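You operate a simulated robot arm through the tools that you are given. There is no shell and no other tool.

Carry out the task below with a simulated two-armed robot. There is one attempt and no reset: what you move stays moved.

## Task
Pick up the yellow job card with one hand, pass it to the other hand and put it on the top of the cage.

Only the result counts: the job must be done as asked and must still hold three seconds after the hand-in. Knocking over, shifting, dropping, spilling or breaking anything else fails it.

## Robot
Two 7-joint arms with two-finger parallel grippers on one trunk, on a base that moves. Base frame: it is fixed to the floor where the robot stands at the start and does not move with it; the origin is under the middle of the robot, x ahead of it, y to its left, z up; the surface under the hand at the start is at about z = 0.44. Units: m, rad, N and s.
The left shoulder is at the start at [0.183, 0.171, 1.081], the right one opposite. With the tool pointing down near the work surface each hand reaches from about 0.1 to 0.84 m from the robot's upright axis, wherever it stands, measured 20 degrees to its own side. Places, roughly: top of the cage (26x20 cm) [-3.32, 0.78, 0.9]. Payload 4.4 kg a hand.
The tool frame of a hand sits at the grasp point between the pads (the TCP): z along the fingers, y along the line on which they close. The tips reach 0.023 m beyond it. The gripper opens to 0.094 m. The fingers are 0.038 m wide and 0.01 m thick; the gripper's body (0.054 by 0.096 m) begins 0.039 m behind the TCP.
Orientation is that of the tool frame in the base frame, as a unit quaternion [w, x, y, z]. With the fingers straight down and closing along the base's y, the tool's x points along the base's -x, its y along +y and its z along -z.

## Interface
- The arms move only by the tool apply_moves. It takes "left_steps", "right_steps" or both (then of equal length, played together; a hand with none holds still); each is a list of rows, each a list of 7 numbers: the turn, a rotation vector about the base's x, y, z in rad, then the shift along the base's x, y, z in m, then the closure, from 0 (fully open) to 1 (shut). In form: [[rx, ry, rz, x, y, z, hand], ...]. A call has 1 to 20 rows; each row is the pose to reach, as a shift and turn from the pose commanded when the call began. Each row takes 0.2 s and may step no farther than 0.05 m and 0.15 rad from the row before; otherwise, or with a gripper value out of range, the whole call is refused. A pose out of reach is approached as far as the arm can. The call stops where the force on the tool passes 40 N (or 10 N more than at its start, if that is more) or the arm is blocked; 0.2 s more then pass. The fingers move at their own pace (about 0.072 m/s each) and stop on an object; they squeeze with about 27 N. The grip force told is the motor's: it shows also when the fingers shut on nothing. Time passes only in rows, and 0.2 s behind the last, so rows that repeat a pose let the fingers close. The reply holds the time, the measured pose of the TCP, the force on the tool along the base axes, the opening and the grip force, in the units named above and with some noise, with the torque about the TCP (base axes, N m) and any sound that the robot's microphone picked up, and new pictures: "show" is both (left out), scene, wrist or none (wrist: the cameras of the hands that moved).
- Cameras (640 x 400 px; columns grow to the right, rows downward): "scene" is now at [0.2849, -0.0073, 1.17]; the picture's right is [-0.13, -0.99, 0.00], its down [-0.92, 0.12, -0.36] and it looks along [0.36, -0.05, -0.93] (base axes); focal length 247 px, centre (320, 200). "left" rides on the left gripper at [0.086, -0.016, -0.074] in its tool frame; the picture's right is [0.18, 0.98, 0.00], its down [-0.58, 0.11, -0.81] and it looks along [-0.79, 0.15, 0.59] (tool axes); focal length 243 px, centre (320, 200). "right" rides on the right gripper at [0.086, 0.016, -0.075] in its tool frame; the picture's right is [-0.18, 0.98, 0.00], its down [-0.58, -0.11, -0.81] and it looks along [-0.79, -0.15, 0.59] (tool axes); focal length 243 px, centre (320, 200). There is no depth. A picture from a camera that has moved, and an enlarged one, comes with that camera's place and axes in the base frame and with its lens.
- move_column(by): moves the trunk up (or, below 0, down) by that many m; the arms and the scene camera ride with it, the base frame stays. It gives what a move gives, with no picture.
- base_move(legs): drives the robot by 1 to 6 legs, each [ahead, left, turn to the left] in m, m and rad, along the robot's own axes; the way and the turn of a leg run together, so that a leg with both is an arc; at most 1.5 m and 3.142 rad a leg. The arms and the cameras ride along, it lands a little off, and it stops where it bumps. It gives what a move gives, and a new picture of the scene camera.
- aim_head(pan, tilt): turns the head with the scene camera to pan (to the left, within 1.396 rad either way) and tilt (down, from -0.506 to 1.204), counted from straight ahead of the robot (the tilt from the chest, where the trunk bows). It gives what a move gives, and a new picture of the scene camera.
- inspect(camera, box): a new picture of the part [left, top, right, bottom] of that camera's present view, enlarged. It takes no simulated time.
- sign_off(): hands the job in; it is judged then, once.

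Nothing tells you exact positions but the pictures and the camera data. Unless the task says otherwise, let go and move clear before handing in.

The tools are called after "Request:" as name(argument=value, ...) on one line, values as JSON. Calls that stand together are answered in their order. apply_moves: Moves the arms, as the interface text tells. Its arguments: {"type":"object","properties":{"left_steps":{"type":"array","items":{"type":"array","items":{"type":"number"}}},"right_steps":{"type":"array","items":{"type":"array","items":{"type":"number"}}},"show":{"type":"string","enum":["both","scene","wrist","none"]}},"required":[]} The other tools are called the same way: move_column (by) moves the trunk up or down; base_move (legs) drives the base; aim_head (pan, tilt) turns the head that bears the scene camera; inspect (camera, box) takes an enlarged picture of a part of a camera's view; sign_off () hands the job in.

At the start:

```text
time_s: 0.0
left_tool_pos: [0.4338, 0.1501, 0.6774]
left_tool_rot: [0.001, -0.001, 1.0, 0.0]
left_wrist_force: [-0.5, -0.2, -0.3]
left_moment: [-0.02, 0.01, 0.0]
left_opening: 0.094
left_gripper_force: 0.2
right_tool_pos: [0.4463, -0.274, 0.744]
right_tool_rot: [0.0, -0.001, 1.0, 0.0]
right_wrist_force: [-0.3, -0.2, 0.3]
right_moment: [0.0, 0.0, 0.02]
right_opening: 0.0939
right_gripper_force: 0.1
trunk travel left (down, up): [-0.1, 0.288]
robot x, y, heading: [-0.0018, -0.0034, -0.002]
head pan, tilt (commanded): [-0.133, 1.201]
```

scene: 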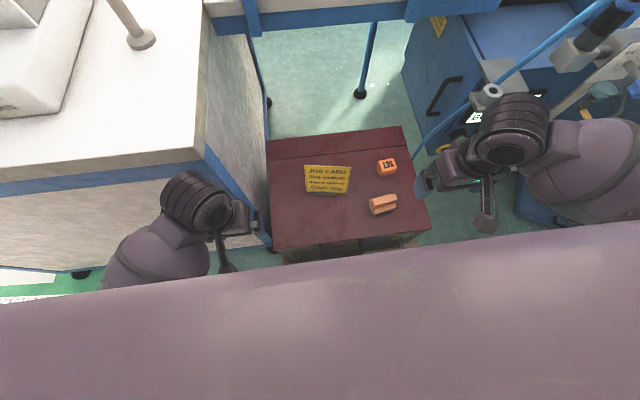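
right: 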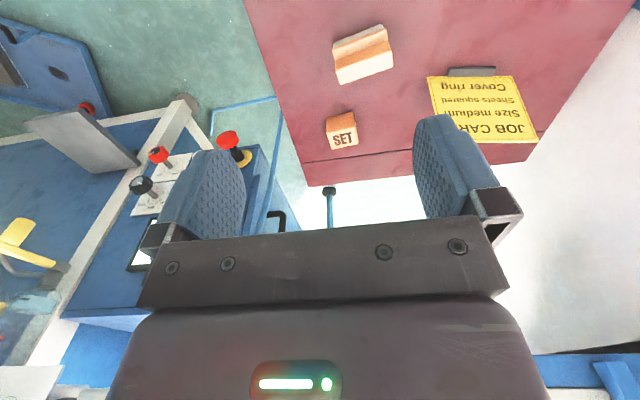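
left: 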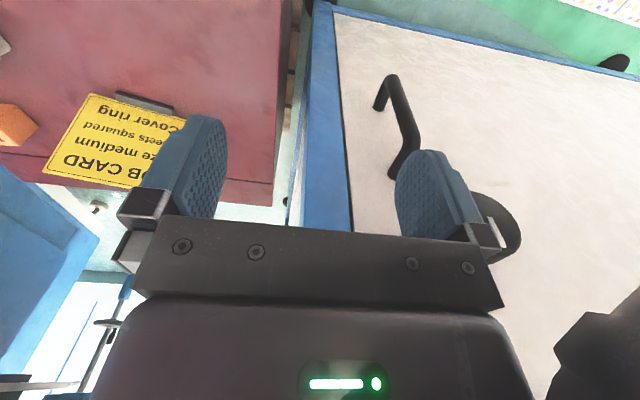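

I see a maroon box top with the yellow job card, an orange SET block and another small orange block; the card seems to have something dark at one edge. I'll enlarge the views before moving.

Request:
inspect(camera="scene", box=[260, 120, 440, 260])

Request:
inspect(camera="left", box=[0, 60, 260, 220])

Request:
inspect(camera="right", box=[300, 0, 560, 200])

```text
2.86 times, centred on (350, 190) of scene
camera zoom: at [0.2849, -0.0073, 1.17], right [-0.13, -0.99, 0.0], down [-0.92, 0.12, -0.36], along [0.36, -0.05, -0.93], focal length 706 px, centre (234, 229)
```

zoom: 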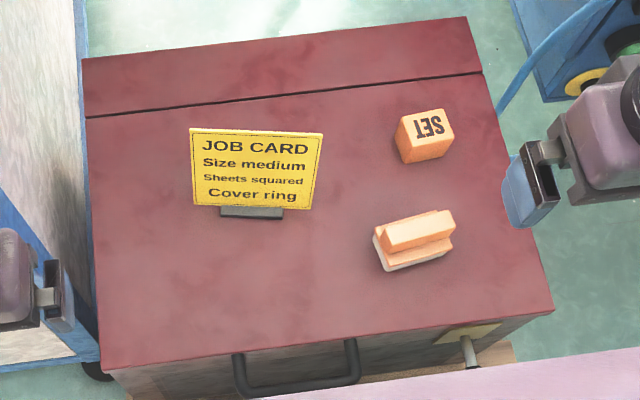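

```text
2.46 times, centred on (130, 140) of left
camera zoom: at [0.3477, 0.1348, 0.75], right [-0.18, 0.98, 0.0], down [0.58, 0.11, 0.81], along [0.79, 0.15, -0.59], focal length 597 px, centre (788, 348)
```

zoom: 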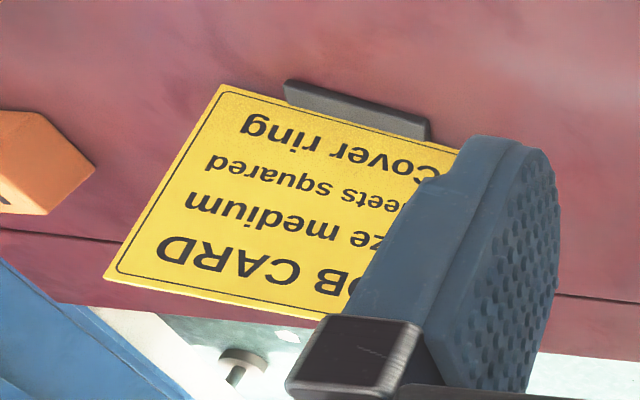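

```text
2.00 times, centred on (430, 100) of right
camera zoom: at [0.3593, -0.2577, 0.8184], right [0.18, 0.98, 0.0], down [0.58, -0.11, 0.81], along [0.79, -0.15, -0.59], focal length 485 px, centre (100, 400)
```

zoom: 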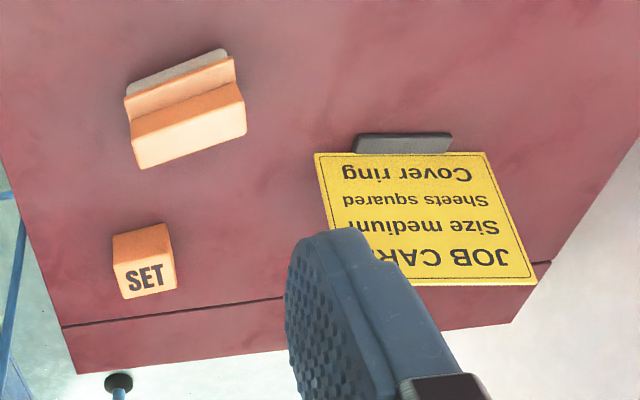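

The card stands upright (leaning back a bit) in a grey foot at about [0.585, -0.07], bottom z≈0.44, top z≈0.565, roughly 0.127 m wide; the SET and another block are to its right. Before touching anything I'll look around with the head to see the surroundings and where the cage is.

Request:
aim_head(pan=1.396, tilt=0.3)

Request:
aim_head(pan=-1.396, tilt=0.3)

Request:
aim_head(pan=0.0, tilt=0.5)

```text
time_s: 1.6
left_tool_pos: [0.4336, 0.1519, 0.6763]
left_tool_rot: [0.0, 0.0, 1.0, 0.0]
left_wrist_force: [-0.1, -0.1, 0.5]
left_moment: [0.02, -0.02, -0.02]
left_opening: 0.0939
left_gripper_force: 0.0
right_tool_pos: [0.4463, -0.2745, 0.7445]
right_tool_rot: [0.0, 0.001, 1.0, 0.0]
right_wrist_force: [0.3, 0.4, 0.4]
right_moment: [0.04, 0.01, 0.0]
right_opening: 0.0941
right_gripper_force: 0.1
trunk travel left (down, up): [-0.1, 0.288]
robot x, y, heading: [-0.0014, -0.0001, 0.001]
head pan, tilt (commanded): [1.396, 0.3]
camera scene: at [0.2457, 0.092, 1.242], right [0.98, -0.17, 0.0], down [-0.05, -0.29, -0.96], along [0.17, 0.94, -0.3], focal length 247 px, centre (320, 200)
```

scene: 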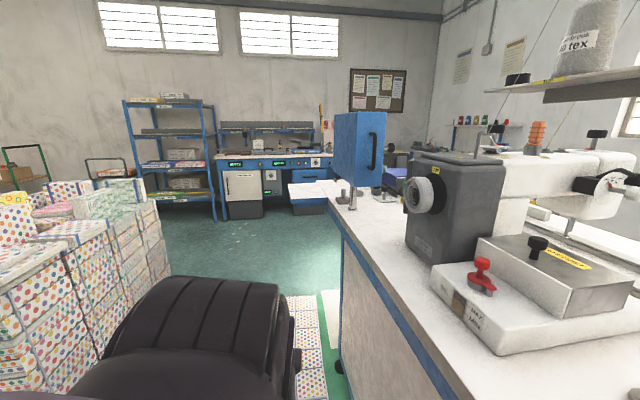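

```text
time_s: 4.1
left_tool_pos: [0.4328, 0.1506, 0.6753]
left_tool_rot: [0.001, 0.0, 1.0, 0.001]
left_wrist_force: [0.9, -1.2, -0.1]
left_moment: [0.01, 0.01, -0.03]
left_opening: 0.094
left_gripper_force: 0.0
right_tool_pos: [0.4456, -0.2747, 0.744]
right_tool_rot: [0.0, 0.0, 1.0, 0.0]
right_wrist_force: [-0.4, -0.2, -0.1]
right_moment: [0.0, 0.01, 0.01]
right_opening: 0.094
right_gripper_force: 0.1
trunk travel left (down, up): [-0.1, 0.288]
robot x, y, heading: [0.0009, 0.0002, 0.002]
head pan, tilt (commanded): [-1.396, 0.3]
camera scene: at [0.2457, -0.0918, 1.2421], right [-0.98, -0.17, 0.0], down [-0.05, 0.29, -0.96], along [0.17, -0.94, -0.3], focal length 247 px, centre (320, 200)
```

scene: 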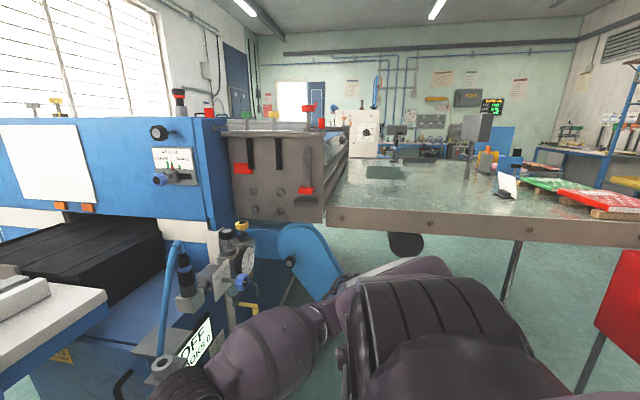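

```text
time_s: 5.6
left_tool_pos: [0.4325, 0.1514, 0.6759]
left_tool_rot: [0.0, 0.001, 1.0, 0.0]
left_wrist_force: [0.9, -0.2, 0.3]
left_moment: [0.01, 0.01, 0.0]
left_opening: 0.0939
left_gripper_force: 0.1
right_tool_pos: [0.4457, -0.2747, 0.7441]
right_tool_rot: [0.0, 0.0, 1.0, 0.0]
right_wrist_force: [-0.3, -1.0, -0.3]
right_moment: [0.02, -0.02, -0.01]
right_opening: 0.0939
right_gripper_force: 0.0
trunk travel left (down, up): [-0.1, 0.288]
robot x, y, heading: [0.0006, -0.0001, 0.001]
head pan, tilt (commanded): [0.0, 0.499]
camera scene: at [0.3204, 0.0, 1.2237], right [0.0, -1.0, 0.0], down [-0.48, 0.0, -0.88], along [0.88, 0.0, -0.48], focal length 247 px, centre (320, 200)
```

scene: 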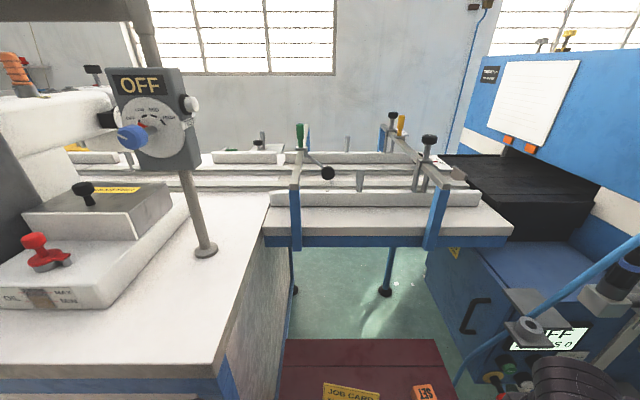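

The card sits in an alcove: a bench (top z≈0.81) close on the left, a machine with pipes/valves close on the right. I'll back off 0.3 m first so the right arm can be reoriented in free space, and keep the head on the card.

Request:
base_move(legs=[[-0.3, 0, 0]])

Request:
aim_head(pan=-0.1, tilt=0.85)

```text
time_s: 7.7
left_tool_pos: [0.1336, 0.1518, 0.6765]
left_tool_rot: [0.0, 0.0, 1.0, 0.0]
left_wrist_force: [-0.4, 0.4, 0.1]
left_moment: [0.01, -0.03, -0.01]
left_opening: 0.094
left_gripper_force: 0.1
right_tool_pos: [0.1468, -0.2735, 0.7459]
right_tool_rot: [0.0, 0.0, 1.0, 0.0]
right_wrist_force: [-0.8, -0.8, -0.7]
right_moment: [0.0, 0.03, -0.02]
right_opening: 0.094
right_gripper_force: 0.0
trunk travel left (down, up): [-0.1, 0.288]
robot x, y, heading: [-0.2989, 0.0, -0.0]
head pan, tilt (commanded): [0.0, 0.499]
camera scene: at [0.0203, 0.0003, 1.2238], right [0.0, -1.0, 0.0], down [-0.48, 0.0, -0.88], along [0.88, 0.0, -0.48], focal length 247 px, centre (320, 200)
```

scene: 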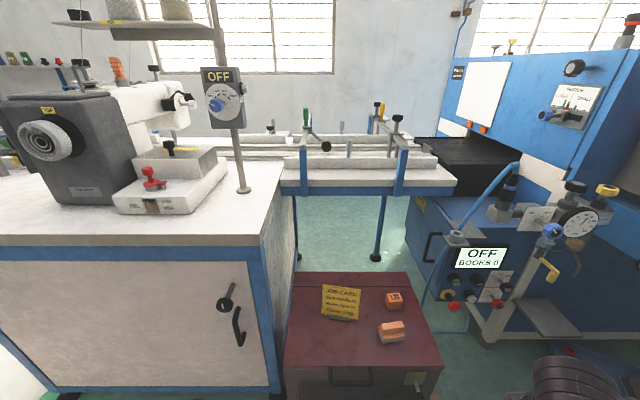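

```text
time_s: 8.5
left_tool_pos: [0.1329, 0.1525, 0.6764]
left_tool_rot: [0.001, 0.0, 1.0, -0.001]
left_wrist_force: [-0.2, 0.0, -0.7]
left_moment: [0.01, 0.01, -0.02]
left_opening: 0.094
left_gripper_force: 0.0
right_tool_pos: [0.1474, -0.2737, 0.7458]
right_tool_rot: [0.0, 0.0, 1.0, 0.0]
right_wrist_force: [0.4, 0.7, -0.6]
right_moment: [-0.03, 0.01, -0.01]
right_opening: 0.094
right_gripper_force: 0.1
trunk travel left (down, up): [-0.1, 0.288]
robot x, y, heading: [-0.3036, -0.0003, 0.004]
head pan, tilt (commanded): [-0.099, 0.85]
camera scene: at [0.0075, -0.0075, 1.1937], right [-0.1, -1.0, 0.0], down [-0.75, 0.07, -0.66], along [0.66, -0.06, -0.75], focal length 247 px, centre (320, 200)
```

scene: 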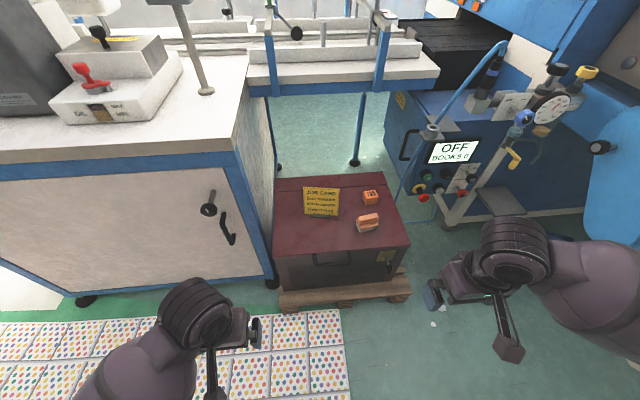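

The space in front of the robot is clear now, with the box and card well visible. I'll turn the right hand about 82° in place, so that its fingers close across the card's thin side.

Request:
apply_moves(right_steps=[[0, 0, 0.1431, 0.005, 0.01, 0.005, 0], [0, 0, 0.2862, 0.01, 0.02, 0.01, 0], [0, 0, 0.4293, 0.015, 0.03, 0.015, 0], [0, 0, 0.5724, 0.02, 0.04, 0.02, 0], [0, 0, 0.7155, 0.025, 0.05, 0.025, 0], [0, 0, 0.8586, 0.03, 0.06, 0.03, 0], [0, 0, 1.0017, 0.035, 0.07, 0.035, 0], [0, 0, 1.1448, 0.04, 0.08, 0.035, 0], [0, 0, 1.2879, 0.045, 0.09, 0.035, 0], [0, 0, 1.431, 0.05, 0.1, 0.035, 0], [0, 0, 1.431, 0.05, 0.1, 0.035, 0]], show="both")

```text
time_s: 10.9
left_tool_pos: [0.1331, 0.1516, 0.6761]
left_tool_rot: [0.0, -0.001, 1.0, 0.0]
left_wrist_force: [-1.0, 0.0, -0.2]
left_moment: [-0.02, -0.02, -0.01]
left_opening: 0.0938
left_gripper_force: 0.1
right_tool_pos: [0.1968, -0.1733, 0.7797]
right_tool_rot: [0.0, -0.656, 0.754, -0.001]
right_wrist_force: [-0.3, -0.2, -0.3]
right_moment: [-0.02, 0.01, 0.02]
right_opening: 0.0941
right_gripper_force: 0.1
trunk travel left (down, up): [-0.1, 0.288]
robot x, y, heading: [-0.2972, -0.0009, -0.002]
head pan, tilt (commanded): [-0.099, 0.85]
camera scene: at [0.0075, -0.0075, 1.1937], right [-0.1, -1.0, 0.0], down [-0.75, 0.07, -0.66], along [0.66, -0.07, -0.75], focal length 247 px, centre (320, 200)
camera right: at [0.1679, -0.257, 0.8536], right [-0.95, 0.32, 0.0], down [0.19, 0.56, 0.81], along [0.26, 0.76, -0.59], focal length 243 px, centre (320, 200)
```

scene: 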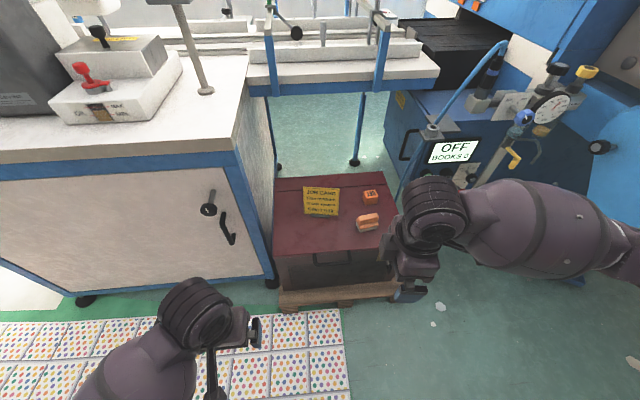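
right: 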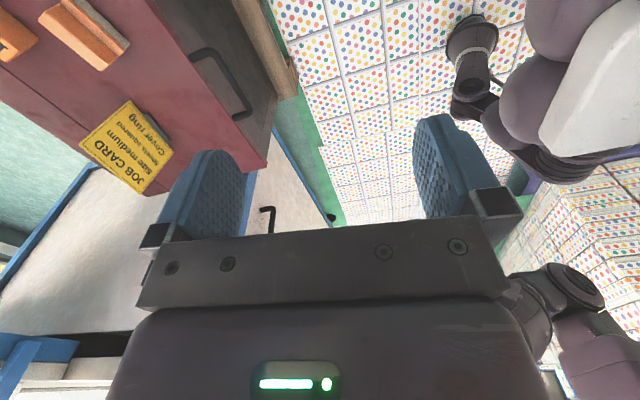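

The right hand turned as commanded, with the forearm out to the right. Now I'll drive ahead 0.17 m so the card is in comfortable, extended reach with the elbow kept behind the pipes.

Request:
base_move(legs=[[0.17, 0, 0]])

Request:
inspect(camera="scene", box=[240, 150, 440, 275])

Request:
inspect(camera="right", box=[0, 0, 320, 200])

Request:
inspect(camera="left", box=[0, 0, 320, 200])

```text
time_s: 12.3
left_tool_pos: [0.2998, 0.1543, 0.676]
left_tool_rot: [0.0, -0.003, 1.0, 0.0]
left_wrist_force: [0.4, -0.1, 0.8]
left_moment: [0.02, 0.01, -0.01]
left_opening: 0.0941
left_gripper_force: 0.0
right_tool_pos: [0.3638, -0.1709, 0.779]
right_tool_rot: [-0.001, -0.658, 0.753, 0.0]
right_wrist_force: [0.1, 0.3, -0.5]
right_moment: [-0.01, 0.01, -0.01]
right_opening: 0.094
right_gripper_force: 0.0
trunk travel left (down, up): [-0.1, 0.288]
robot x, y, heading: [-0.1321, 0.0009, 0.006]
head pan, tilt (commanded): [-0.099, 0.85]
camera scene: at [0.1754, -0.0057, 1.1935], right [-0.09, -1.0, 0.0], down [-0.75, 0.07, -0.66], along [0.66, -0.06, -0.75], focal length 247 px, centre (320, 200)
```

scene: 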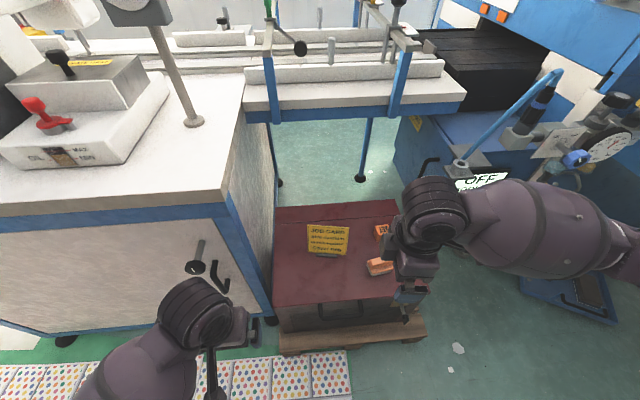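

```text
3.20 times, centred on (340, 212) of scene
camera zoom: at [0.1754, -0.0057, 1.1935], right [-0.09, -1.0, 0.0], down [-0.75, 0.07, -0.66], along [0.66, -0.06, -0.75], focal length 791 px, centre (256, 160)
```

zoom: 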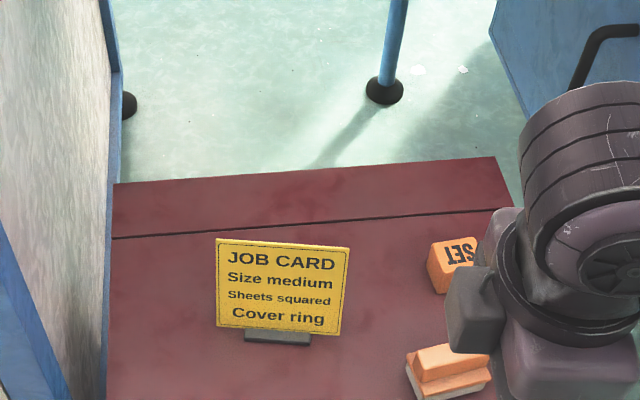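

```text
2.00 times, centred on (160, 100) of right
camera zoom: at [0.3365, -0.2544, 0.8533], right [-0.95, 0.31, 0.0], down [0.19, 0.56, 0.81], along [0.25, 0.77, -0.59], focal length 485 px, centre (640, 400)
```

zoom: 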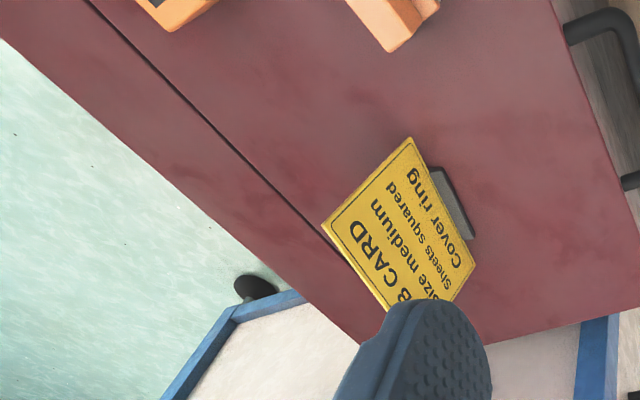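

```text
2.00 times, centred on (160, 100) of left
camera zoom: at [0.2148, 0.1371, 0.7498], right [-0.19, 0.98, 0.0], down [0.58, 0.11, 0.81], along [0.79, 0.15, -0.59], focal length 485 px, centre (640, 400)
```

zoom: 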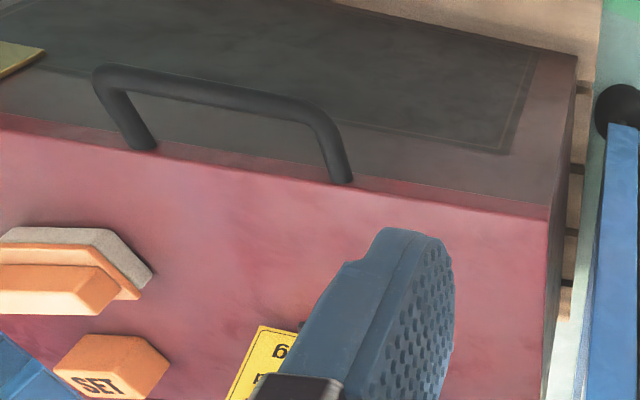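

The card's top edge runs from about [0.603, -0.136] to [0.625, -0.009] at z≈0.567, leaning back about 14°. I'll move the right hand forward at height, watching the elbow's clearance to the pipes.

Request:
apply_moves(right_steps=[[0.007, 0.041, 0, 0.04, 0.012, 0, 0], [0.013, 0.082, 0, 0.08, 0.024, 0, 0], [0.02, 0.123, 0, 0.12, 0.036, 0, 0], [0.026, 0.165, 0, 0.16, 0.048, -0.005, 0]], show="both")

```text
time_s: 13.3
left_tool_pos: [0.3008, 0.1544, 0.6755]
left_tool_rot: [0.0, -0.002, 1.0, 0.0]
left_wrist_force: [-0.2, 0.5, -0.5]
left_moment: [0.0, -0.02, -0.02]
left_opening: 0.094
left_gripper_force: 0.0
right_tool_pos: [0.524, -0.1237, 0.773]
right_tool_rot: [-0.054, -0.655, 0.751, 0.064]
right_wrist_force: [-1.0, -0.3, -0.2]
right_moment: [0.01, -0.02, 0.04]
right_opening: 0.0939
right_gripper_force: 0.1
trunk travel left (down, up): [-0.1, 0.288]
robot x, y, heading: [-0.1315, 0.0, 0.006]
head pan, tilt (commanded): [-0.099, 0.85]
camera scene: at [0.1752, -0.0054, 1.1935], right [-0.09, -1.0, 0.0], down [-0.75, 0.07, -0.66], along [0.66, -0.06, -0.75], focal length 247 px, centre (320, 200)
camera right: at [0.5088, -0.2084, 0.8487], right [-0.94, 0.31, 0.17], down [0.32, 0.54, 0.78], along [0.15, 0.78, -0.61], focal length 243 px, centre (320, 200)
```

scene: 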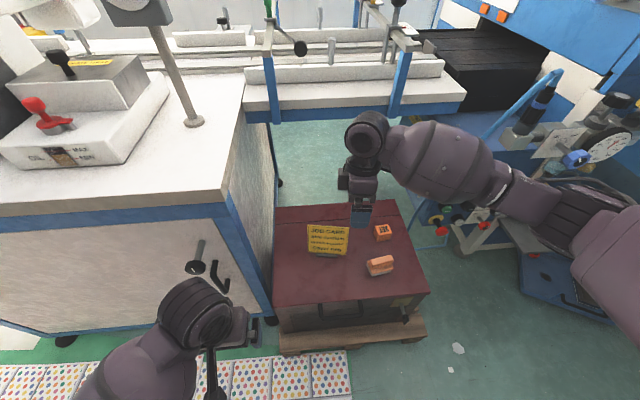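
right: 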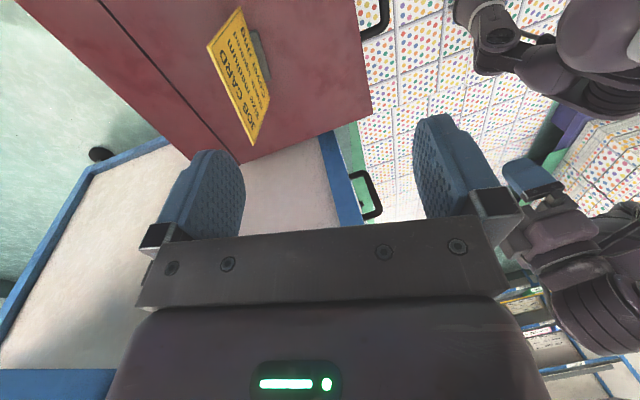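

The right forearm would come close to the pipe by the machine (around [0.58, -0.35, 0.84]) if I went straight down from here. I'll sidestep the base 0.12 m left so the right arm comes in straighter, clear of it.

Request:
base_move(legs=[[0, 0.12, 0]])

Request:
inspect(camera="right", box=[120, 0, 440, 200])

```text
time_s: 15.1
left_tool_pos: [0.299, 0.2765, 0.6768]
left_tool_rot: [0.001, -0.002, 1.0, 0.001]
left_wrist_force: [0.0, -0.4, -0.4]
left_moment: [0.02, 0.01, -0.02]
left_opening: 0.0943
left_gripper_force: 0.0
right_tool_pos: [0.5236, -0.0009, 0.7736]
right_tool_rot: [-0.053, -0.656, 0.751, 0.064]
right_wrist_force: [0.4, 0.9, -0.6]
right_moment: [-0.01, -0.02, -0.01]
right_opening: 0.0938
right_gripper_force: 0.0
trunk travel left (down, up): [-0.1, 0.288]
robot x, y, heading: [-0.1304, 0.1215, 0.009]
head pan, tilt (commanded): [-0.099, 0.85]
camera scene: at [0.1742, 0.1164, 1.1937], right [-0.09, -1.0, 0.0], down [-0.75, 0.07, -0.66], along [0.66, -0.06, -0.75], focal length 247 px, centre (320, 200)
```

scene: 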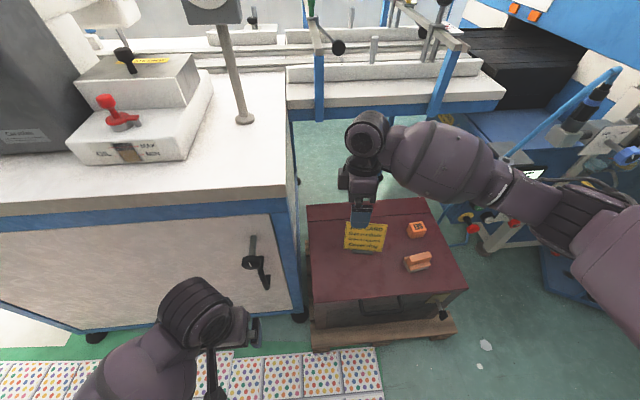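

```text
2.00 times, centred on (280, 100) of right
camera zoom: at [0.5078, -0.0866, 0.8493], right [-0.94, 0.31, 0.16], down [0.32, 0.54, 0.78], along [0.15, 0.78, -0.61], focal length 485 px, centre (400, 400)
```

zoom: 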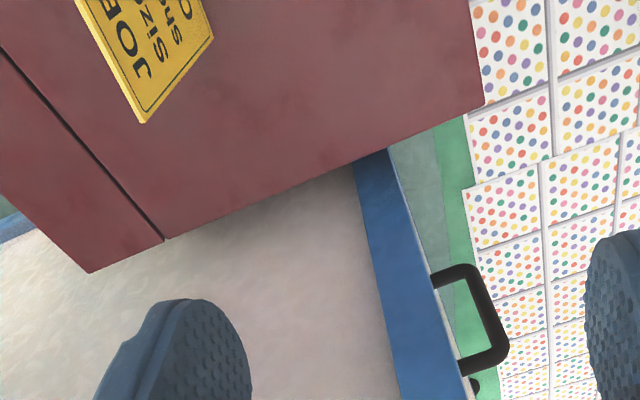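

The base sidestepped cleanly and the forearm is now farther from the pipes. I'll bring the right hand to a pre-grasp pose above the card's right part and look along the card with the wrist camera.

Request:
apply_moves(right_steps=[[0.003, 0.02, 0, 0.02, -0.035, 0.0, 0], [0.006, 0.04, 0, 0.045, -0.07, -0.01, 0], [0.009, 0.06, 0, 0.075, -0.1, -0.03, 0], [0.013, 0.084, 0, 0.11, -0.11, -0.06, 0], [0.013, 0.084, 0, 0.11, -0.11, -0.06, 0]], show="both")

Request:
inspect(camera="right", box=[160, 0, 480, 200])

Request:
inspect(camera="scene", box=[300, 90, 500, 215])

```text
time_s: 16.3
left_tool_pos: [0.2996, 0.2764, 0.6758]
left_tool_rot: [0.0, -0.004, 1.0, 0.0]
left_wrist_force: [-0.3, -0.2, 0.2]
left_moment: [-0.02, 0.04, 0.02]
left_opening: 0.0939
left_gripper_force: 0.1
right_tool_pos: [0.6365, -0.1122, 0.7151]
right_tool_rot: [-0.081, -0.653, 0.747, 0.095]
right_wrist_force: [0.1, -0.8, 0.9]
right_moment: [0.01, -0.01, -0.01]
right_opening: 0.0939
right_gripper_force: 0.1
trunk travel left (down, up): [-0.1, 0.288]
robot x, y, heading: [-0.1319, 0.1232, 0.009]
head pan, tilt (commanded): [-0.099, 0.85]
camera scene: at [0.1739, 0.1163, 1.1939], right [-0.09, -1.0, 0.0], down [-0.75, 0.07, -0.66], along [0.66, -0.06, -0.75], focal length 247 px, centre (320, 200)
camera right: at [0.6264, -0.1989, 0.7902], right [-0.92, 0.31, 0.24], down [0.38, 0.53, 0.76], along [0.1, 0.79, -0.61], focal length 243 px, centre (320, 200)
```

scene: 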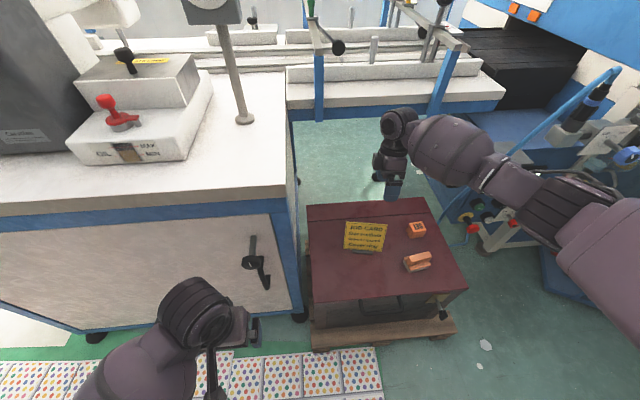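
right: 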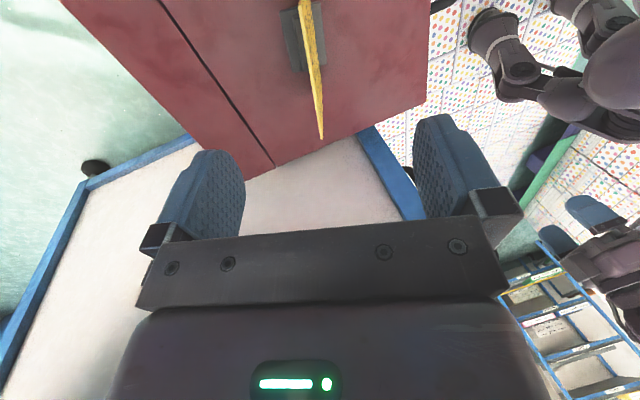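

```text
2.00 times, centred on (320, 100) of right
camera zoom: at [0.6264, -0.1989, 0.7902], right [-0.92, 0.31, 0.24], down [0.38, 0.53, 0.76], along [0.1, 0.79, -0.61], focal length 485 px, centre (320, 400)
```

zoom: 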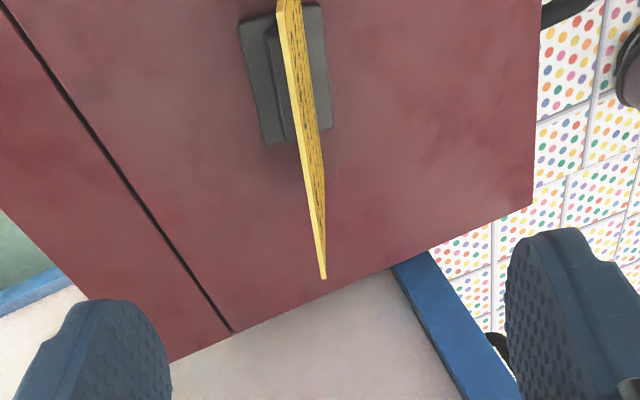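

```text
3.20 times, centred on (400, 152) of scene
camera zoom: at [0.1739, 0.1163, 1.1939], right [-0.09, -1.0, 0.0], down [-0.75, 0.07, -0.66], along [0.66, -0.06, -0.75], focal length 791 px, centre (64, 352)
```

zoom: 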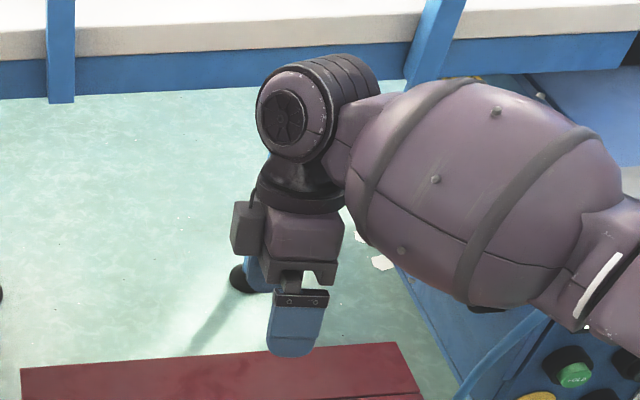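

From above the card is seen nearly edge-on: about 3 mm thick, standing in a grey foot (~7×5 cm) that goes with it, and the gripper is nearly aligned. I'll fine-tune the pose above the card, then check before descending.

Request:
apply_moves(right_steps=[[0, 0, -0.03, 0.0118, 0.0206, -0.005, 0], [0, 0, -0.03, 0.0118, 0.0206, -0.005, 0]], show="wrist")

Request:
inspect(camera="right", box=[160, 0, 480, 200])

```text
time_s: 16.9
left_tool_pos: [0.2988, 0.2761, 0.6756]
left_tool_rot: [0.0, -0.002, 1.0, 0.0]
left_wrist_force: [-0.5, 0.4, -0.1]
left_moment: [0.03, 0.0, -0.01]
left_opening: 0.0939
left_gripper_force: 0.0
right_tool_pos: [0.6464, -0.0924, 0.7096]
right_tool_rot: [-0.08, -0.641, 0.757, 0.097]
right_wrist_force: [0.4, 1.2, 0.5]
right_moment: [0.0, 0.02, 0.01]
right_opening: 0.0942
right_gripper_force: 0.1
trunk travel left (down, up): [-0.1, 0.288]
robot x, y, heading: [-0.1312, 0.1218, 0.005]
head pan, tilt (commanded): [-0.099, 0.85]
camera right: at [0.6344, -0.178, 0.7846], right [-0.91, 0.34, 0.25], down [0.4, 0.52, 0.76], along [0.13, 0.78, -0.61], focal length 243 px, centre (320, 200)
```

right: 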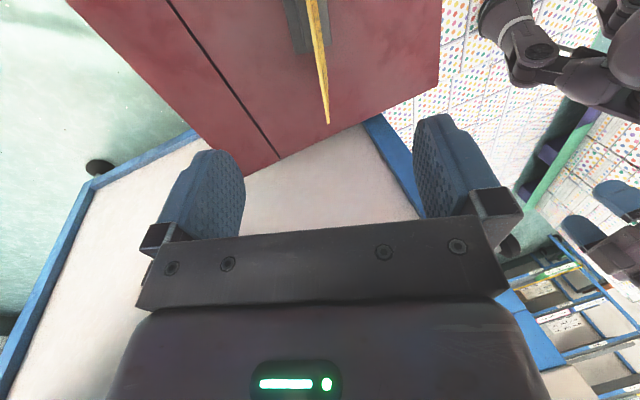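

```text
2.00 times, centred on (320, 100) of right
camera zoom: at [0.6344, -0.178, 0.7846], right [-0.91, 0.34, 0.25], down [0.4, 0.52, 0.76], along [0.13, 0.78, -0.61], focal length 485 px, centre (320, 400)
```

zoom: 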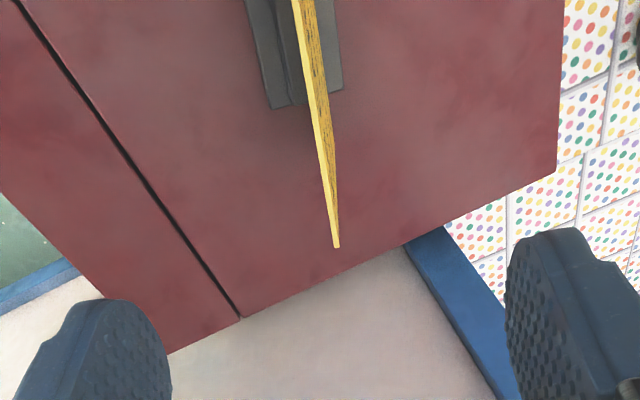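

The card lies within a few millimetres of the gripper's mid-plane. I'll correct the last bit of yaw and descend 0.12 m along the tool axis, then check that the fingers straddle the card.

Request:
apply_moves(right_steps=[[0, 0, -0.03, 0.0025, 0, 0, 0], [0, 0, -0.03, -0.0073, 0.002, -0.0388, 0], [0, 0, -0.03, -0.017, 0.0041, -0.0775, 0], [0, 0, -0.03, -0.0268, 0.0061, -0.1163, 0], [0, 0, -0.03, -0.0268, 0.0061, -0.1163, 0]], show="both")

Request:
inspect(camera="scene", box=[300, 130, 500, 255])

```text
time_s: 18.1
left_tool_pos: [0.2996, 0.2757, 0.676]
left_tool_rot: [0.0, -0.002, 1.0, -0.001]
left_wrist_force: [-1.1, 0.6, 0.3]
left_moment: [0.03, 0.01, 0.01]
left_opening: 0.0941
left_gripper_force: 0.0
right_tool_pos: [0.6194, -0.0858, 0.593]
right_tool_rot: [-0.078, -0.631, 0.766, 0.099]
right_wrist_force: [-0.1, -0.2, -0.8]
right_moment: [0.0, 0.01, 0.02]
right_opening: 0.094
right_gripper_force: 0.1
trunk travel left (down, up): [-0.1, 0.288]
robot x, y, heading: [-0.1311, 0.1227, 0.004]
head pan, tilt (commanded): [-0.099, 0.85]
camera scene: at [0.1739, 0.1163, 1.1939], right [-0.09, -1.0, 0.0], down [-0.75, 0.07, -0.66], along [0.66, -0.06, -0.75], focal length 247 px, centre (320, 200)
camera right: at [0.6045, -0.1706, 0.6695], right [-0.9, 0.36, 0.24], down [0.41, 0.51, 0.76], along [0.15, 0.78, -0.61], focal length 243 px, centre (320, 200)
```

scene: 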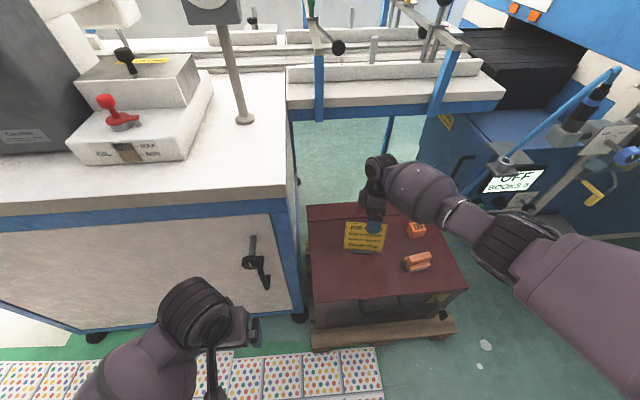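
right: 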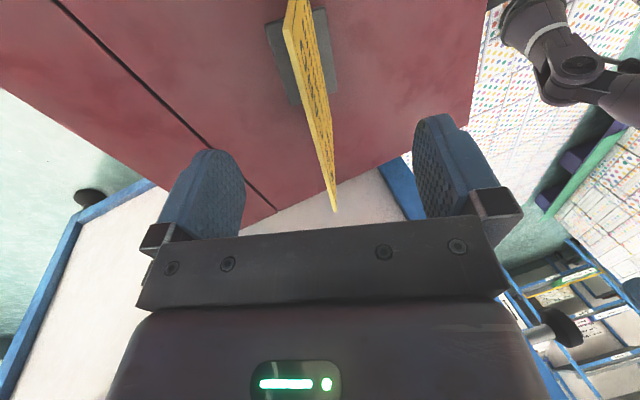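

```text
3.20 times, centred on (400, 192) of scene
camera zoom: at [0.1739, 0.1163, 1.1939], right [-0.09, -1.0, 0.0], down [-0.75, 0.07, -0.66], along [0.66, -0.06, -0.75], focal length 791 px, centre (64, 224)
```

zoom: 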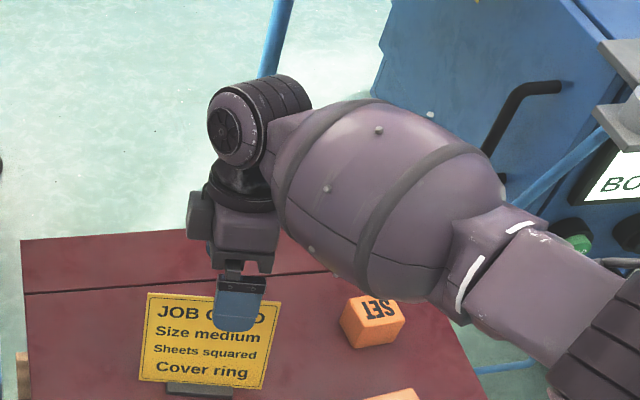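

The fingers straddle the card, well centred. I'll go down the last 5 cm and close.

Request:
apply_moves(right_steps=[[0, 0, 0, -0.0061, 0.0013, -0.0243, 0], [0, 0, 0, -0.0122, 0.0026, -0.0485, 0], [0, 0, 0, -0.0122, 0.0026, -0.0485, 0]], show="wrist")

```text
time_s: 18.9
left_tool_pos: [0.2988, 0.2749, 0.6761]
left_tool_rot: [0.0, -0.002, 1.0, 0.0]
left_wrist_force: [-0.5, 0.1, 0.3]
left_moment: [0.01, 0.0, -0.03]
left_opening: 0.0942
left_gripper_force: 0.0
right_tool_pos: [0.6063, -0.0824, 0.5444]
right_tool_rot: [-0.077, -0.631, 0.766, 0.098]
right_wrist_force: [-0.1, 1.1, -0.3]
right_moment: [0.06, -0.01, -0.01]
right_opening: 0.0938
right_gripper_force: 0.0
trunk travel left (down, up): [-0.1, 0.288]
robot x, y, heading: [-0.1338, 0.1208, 0.008]
head pan, tilt (commanded): [-0.099, 0.85]
camera right: at [0.592, -0.1686, 0.619], right [-0.9, 0.36, 0.24], down [0.41, 0.51, 0.76], along [0.15, 0.78, -0.61], focal length 243 px, centre (320, 200)
```

right: 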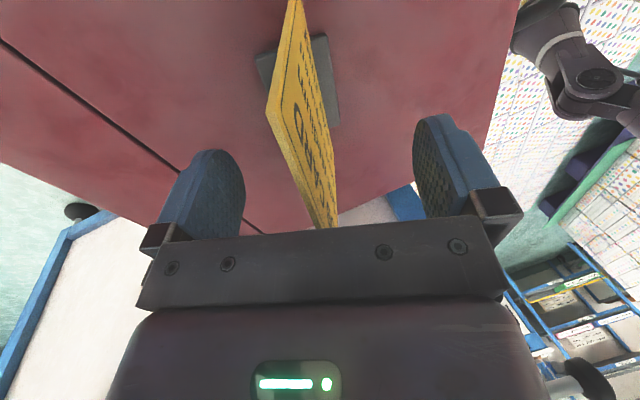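

The fingers are around the card at grip depth. One close look before closing.

Request:
inspect(camera="right", box=[180, 0, 500, 240])

Request:
inspect(camera="scene", box=[320, 170, 440, 270])

```text
1.67 times, centred on (340, 120) of right
camera zoom: at [0.592, -0.1686, 0.619], right [-0.9, 0.36, 0.24], down [0.41, 0.51, 0.76], along [0.15, 0.78, -0.61], focal length 404 px, centre (287, 333)
```

zoom: 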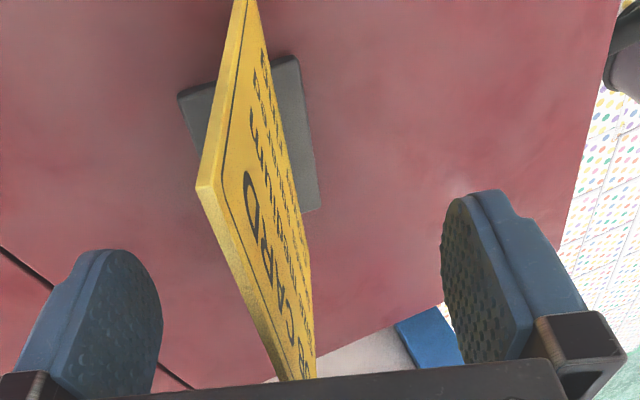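

```text
4.00 times, centred on (380, 220) of scene
camera zoom: at [0.174, 0.1163, 1.1938], right [-0.09, -1.0, 0.0], down [-0.75, 0.07, -0.66], along [0.66, -0.06, -0.75], focal length 989 px, centre (80, 120)
```

zoom: 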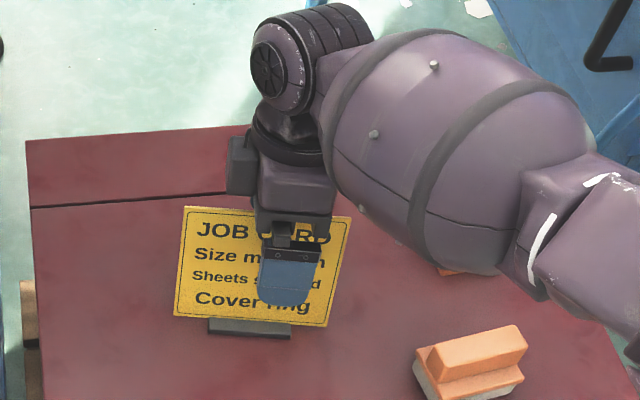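

Alignment is good, with the card just ~2.5 mm off the middle. I'll shift that and close the fingers.

Request:
apply_moves(right_steps=[[0, 0, 0, 0.0027, -0.0005, 0, 0], [0, 0, 0, 0.0027, -0.0005, 0, 0.3], [0, 0, 0, 0.0027, -0.0005, 0, 0.6], [0, 0, 0, 0.0027, -0.0005, 0, 0.85], [0, 0, 0, 0.0027, -0.0005, 0, 1], [0, 0, 0, 0.0027, -0.0005, 0, 1], [0, 0, 0, 0.0027, -0.0005, 0, 1], [0, 0, 0, 0.0027, -0.0005, 0, 1]], show="both")

```text
time_s: 20.7
left_tool_pos: [0.2998, 0.2744, 0.6763]
left_tool_rot: [0.0, -0.003, 1.0, 0.0]
left_wrist_force: [-0.1, 0.2, 0.3]
left_moment: [-0.02, -0.01, -0.03]
left_opening: 0.0939
left_gripper_force: 0.0
right_tool_pos: [0.6087, -0.083, 0.5451]
right_tool_rot: [-0.078, -0.63, 0.766, 0.099]
right_wrist_force: [0.4, -0.2, 0.4]
right_moment: [0.06, -0.06, 0.0]
right_opening: 0.0026
right_gripper_force: 26.9
trunk travel left (down, up): [-0.1, 0.288]
robot x, y, heading: [-0.1275, 0.1215, 0.006]
head pan, tilt (commanded): [-0.099, 0.85]
camera scene: at [0.1742, 0.1163, 1.1937], right [-0.09, -1.0, 0.0], down [-0.75, 0.07, -0.66], along [0.66, -0.06, -0.75], focal length 247 px, centre (320, 200)
camera right: at [0.5952, -0.1685, 0.6197], right [-0.9, 0.36, 0.25], down [0.41, 0.51, 0.76], along [0.15, 0.78, -0.61], focal length 243 px, centre (320, 200)
```

scene: 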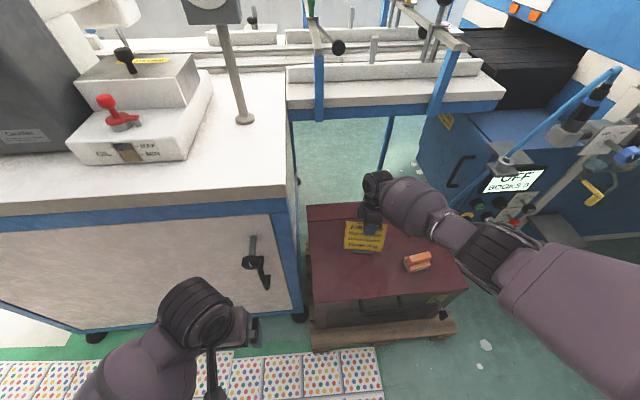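
right: 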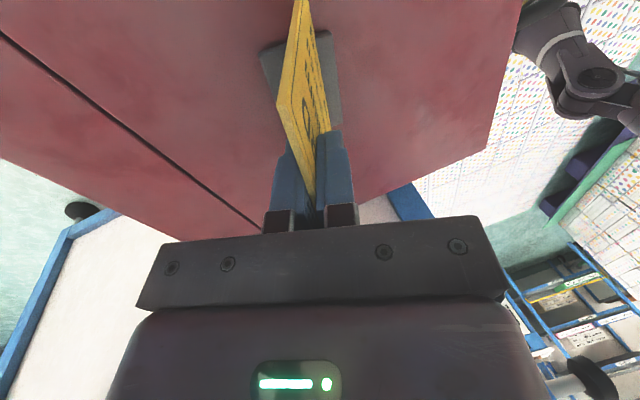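

The card is gripped (opening 2.6 mm, force 27 N, almost no stress). I'll lift it straight up, then check it.

Request:
apply_moves(right_steps=[[0, 0, 0, 0, 0, 0.01, 1], [0, 0, 0, 0, 0, 0.03, 1], [0, 0, 0, 0, 0, 0.06, 1], [0, 0, 0, 0, 0, 0.1, 1], [0, 0, 0, 0, 0, 0.14, 1], [0, 0, 0, 0, 0, 0.18, 1], [0, 0, 0, 0, 0, 0.22, 1], [0, 0, 0, 0, 0, 0.22, 1]], show="both")

```text
time_s: 22.5
left_tool_pos: [0.2996, 0.275, 0.6767]
left_tool_rot: [-0.001, -0.003, 1.0, 0.0]
left_wrist_force: [0.7, 0.5, -0.3]
left_moment: [-0.03, 0.02, 0.02]
left_opening: 0.0941
left_gripper_force: 0.0
right_tool_pos: [0.6081, -0.083, 0.7637]
right_tool_rot: [-0.079, -0.63, 0.766, 0.099]
right_wrist_force: [-0.6, -0.5, -0.5]
right_moment: [-0.02, -0.01, 0.02]
right_opening: 0.0023
right_gripper_force: 27.3
trunk travel left (down, up): [-0.1, 0.288]
robot x, y, heading: [-0.1365, 0.1195, 0.008]
head pan, tilt (commanded): [-0.099, 0.85]
camera scene: at [0.1746, 0.1162, 1.1934], right [-0.09, -1.0, 0.0], down [-0.75, 0.07, -0.66], along [0.66, -0.06, -0.75], focal length 247 px, centre (320, 200)
camera right: at [0.5941, -0.1691, 0.8381], right [-0.9, 0.36, 0.25], down [0.41, 0.51, 0.76], along [0.15, 0.78, -0.61], focal length 243 px, centre (320, 200)
```

scene: 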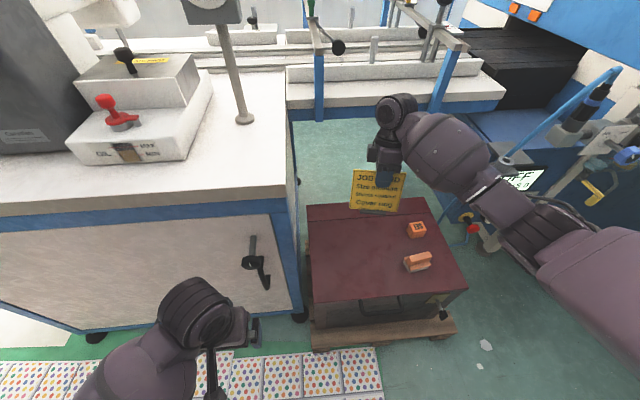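
right: 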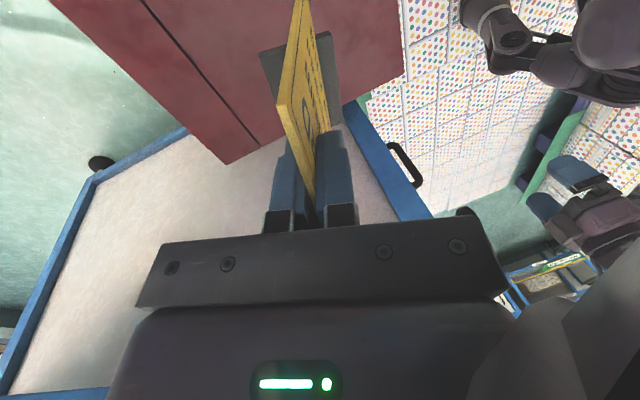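

The card and its foot came up together, held steady. I'll draw the right hand in toward the robot, then back the base out of the alcove.

Request:
apply_moves(right_steps=[[0, 0, 0, -0.04, 0, 0.01, 1], [0, 0, 0, -0.08, 0, 0.02, 1], [0, 0, 0, -0.12, 0, 0.03, 1], [0, 0, 0, -0.16, 0, 0.04, 1], [0, 0, 0, -0.2, 0, 0.05, 1], [0, 0, 0, -0.2, 0, 0.05, 1]], show="none")

Request:
base_move(legs=[[-0.55, 0, 0]])

Request:
aim_head(pan=1.396, tilt=0.45)

Request:
aim_head(pan=-1.396, tilt=0.45)

```text
time_s: 23.9
left_tool_pos: [0.2998, 0.2764, 0.6748]
left_tool_rot: [0.0, -0.003, 1.0, 0.0]
left_wrist_force: [-0.1, -0.3, -0.4]
left_moment: [0.0, -0.01, 0.01]
left_opening: 0.094
left_gripper_force: 0.1
right_tool_pos: [0.4083, -0.0835, 0.8141]
right_tool_rot: [-0.08, -0.631, 0.766, 0.098]
right_wrist_force: [-0.2, -0.5, -0.9]
right_moment: [-0.01, 0.0, -0.04]
right_opening: 0.0026
right_gripper_force: 27.1
trunk travel left (down, up): [-0.1, 0.288]
robot x, y, heading: [-0.1305, 0.1212, 0.007]
head pan, tilt (commanded): [-0.099, 0.85]
```

```text
time_s: 27.0
left_tool_pos: [-0.2493, 0.2709, 0.6767]
left_tool_rot: [0.0, 0.0, 1.0, 0.0]
left_wrist_force: [0.0, 0.0, 0.6]
left_moment: [0.01, 0.0, 0.0]
left_opening: 0.094
left_gripper_force: 0.1
right_tool_pos: [-0.1403, -0.087, 0.8158]
right_tool_rot: [-0.076, -0.629, 0.767, 0.099]
right_wrist_force: [-0.4, -0.2, -1.4]
right_moment: [-0.05, -0.01, -0.01]
right_opening: 0.0025
right_gripper_force: 26.3
trunk travel left (down, up): [-0.1, 0.288]
robot x, y, heading: [-0.6845, 0.1185, 0.002]
head pan, tilt (commanded): [-0.099, 0.85]
camera scene: at [-0.376, 0.1127, 1.1937], right [-0.1, -1.0, 0.0], down [-0.75, 0.07, -0.66], along [0.66, -0.06, -0.75], focal length 247 px, centre (320, 200)
```

scene: 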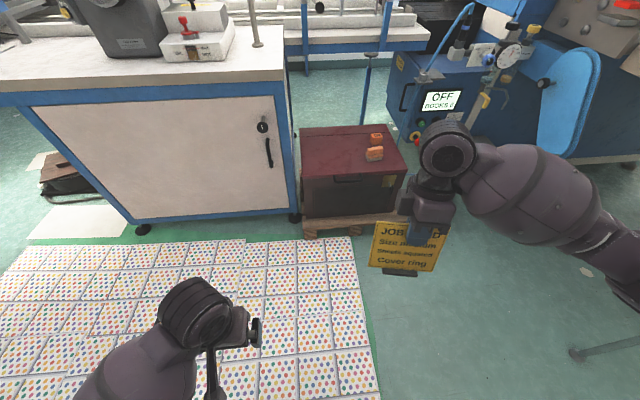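

```text
time_s: 28.6
left_tool_pos: [-0.2505, 0.2718, 0.6754]
left_tool_rot: [0.0, -0.001, 1.0, 0.0]
left_wrist_force: [0.7, 0.1, -1.0]
left_moment: [0.02, 0.0, -0.04]
left_opening: 0.0941
left_gripper_force: 0.0
right_tool_pos: [-0.1409, -0.0888, 0.8157]
right_tool_rot: [-0.077, -0.628, 0.768, 0.098]
right_wrist_force: [-0.9, 0.7, -0.9]
right_moment: [0.03, 0.0, -0.04]
right_opening: 0.0026
right_gripper_force: 26.5
trunk travel left (down, up): [-0.1, 0.288]
robot x, y, heading: [-0.6826, 0.1197, -0.002]
head pan, tilt (commanded): [1.396, 0.45]
camera scene: at [-0.4377, 0.2108, 1.2281], right [0.98, -0.17, 0.0], down [-0.08, -0.43, -0.9], along [0.16, 0.89, -0.44], focal length 247 px, centre (320, 200)
```

scene: 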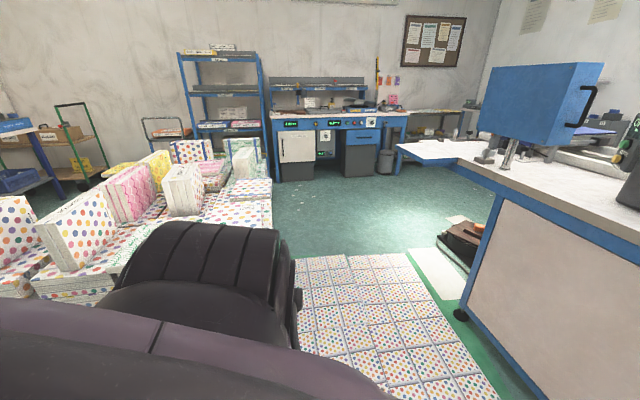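

```text
time_s: 31.1
left_tool_pos: [-0.2497, 0.2716, 0.6759]
left_tool_rot: [0.0, -0.001, 1.0, 0.0]
left_wrist_force: [-0.6, 0.1, 0.5]
left_moment: [0.04, -0.03, 0.0]
left_opening: 0.0942
left_gripper_force: 0.1
right_tool_pos: [-0.1423, -0.0895, 0.8152]
right_tool_rot: [-0.077, -0.628, 0.768, 0.099]
right_wrist_force: [0.4, 0.1, -0.6]
right_moment: [-0.01, -0.04, -0.02]
right_opening: 0.0028
right_gripper_force: 26.7
trunk travel left (down, up): [-0.1, 0.288]
robot x, y, heading: [-0.6801, 0.1197, 0.005]
head pan, tilt (commanded): [-1.396, 0.45]
camera scene: at [-0.4374, 0.0298, 1.2281], right [-0.98, -0.18, 0.0], down [-0.08, 0.43, -0.9], along [0.16, -0.89, -0.44], focal length 247 px, centre (320, 200)
```

scene: 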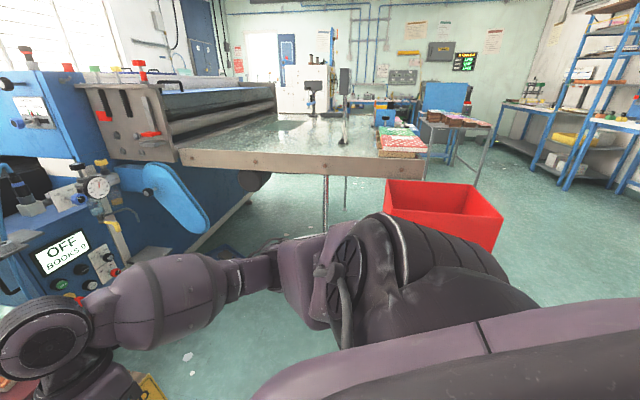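

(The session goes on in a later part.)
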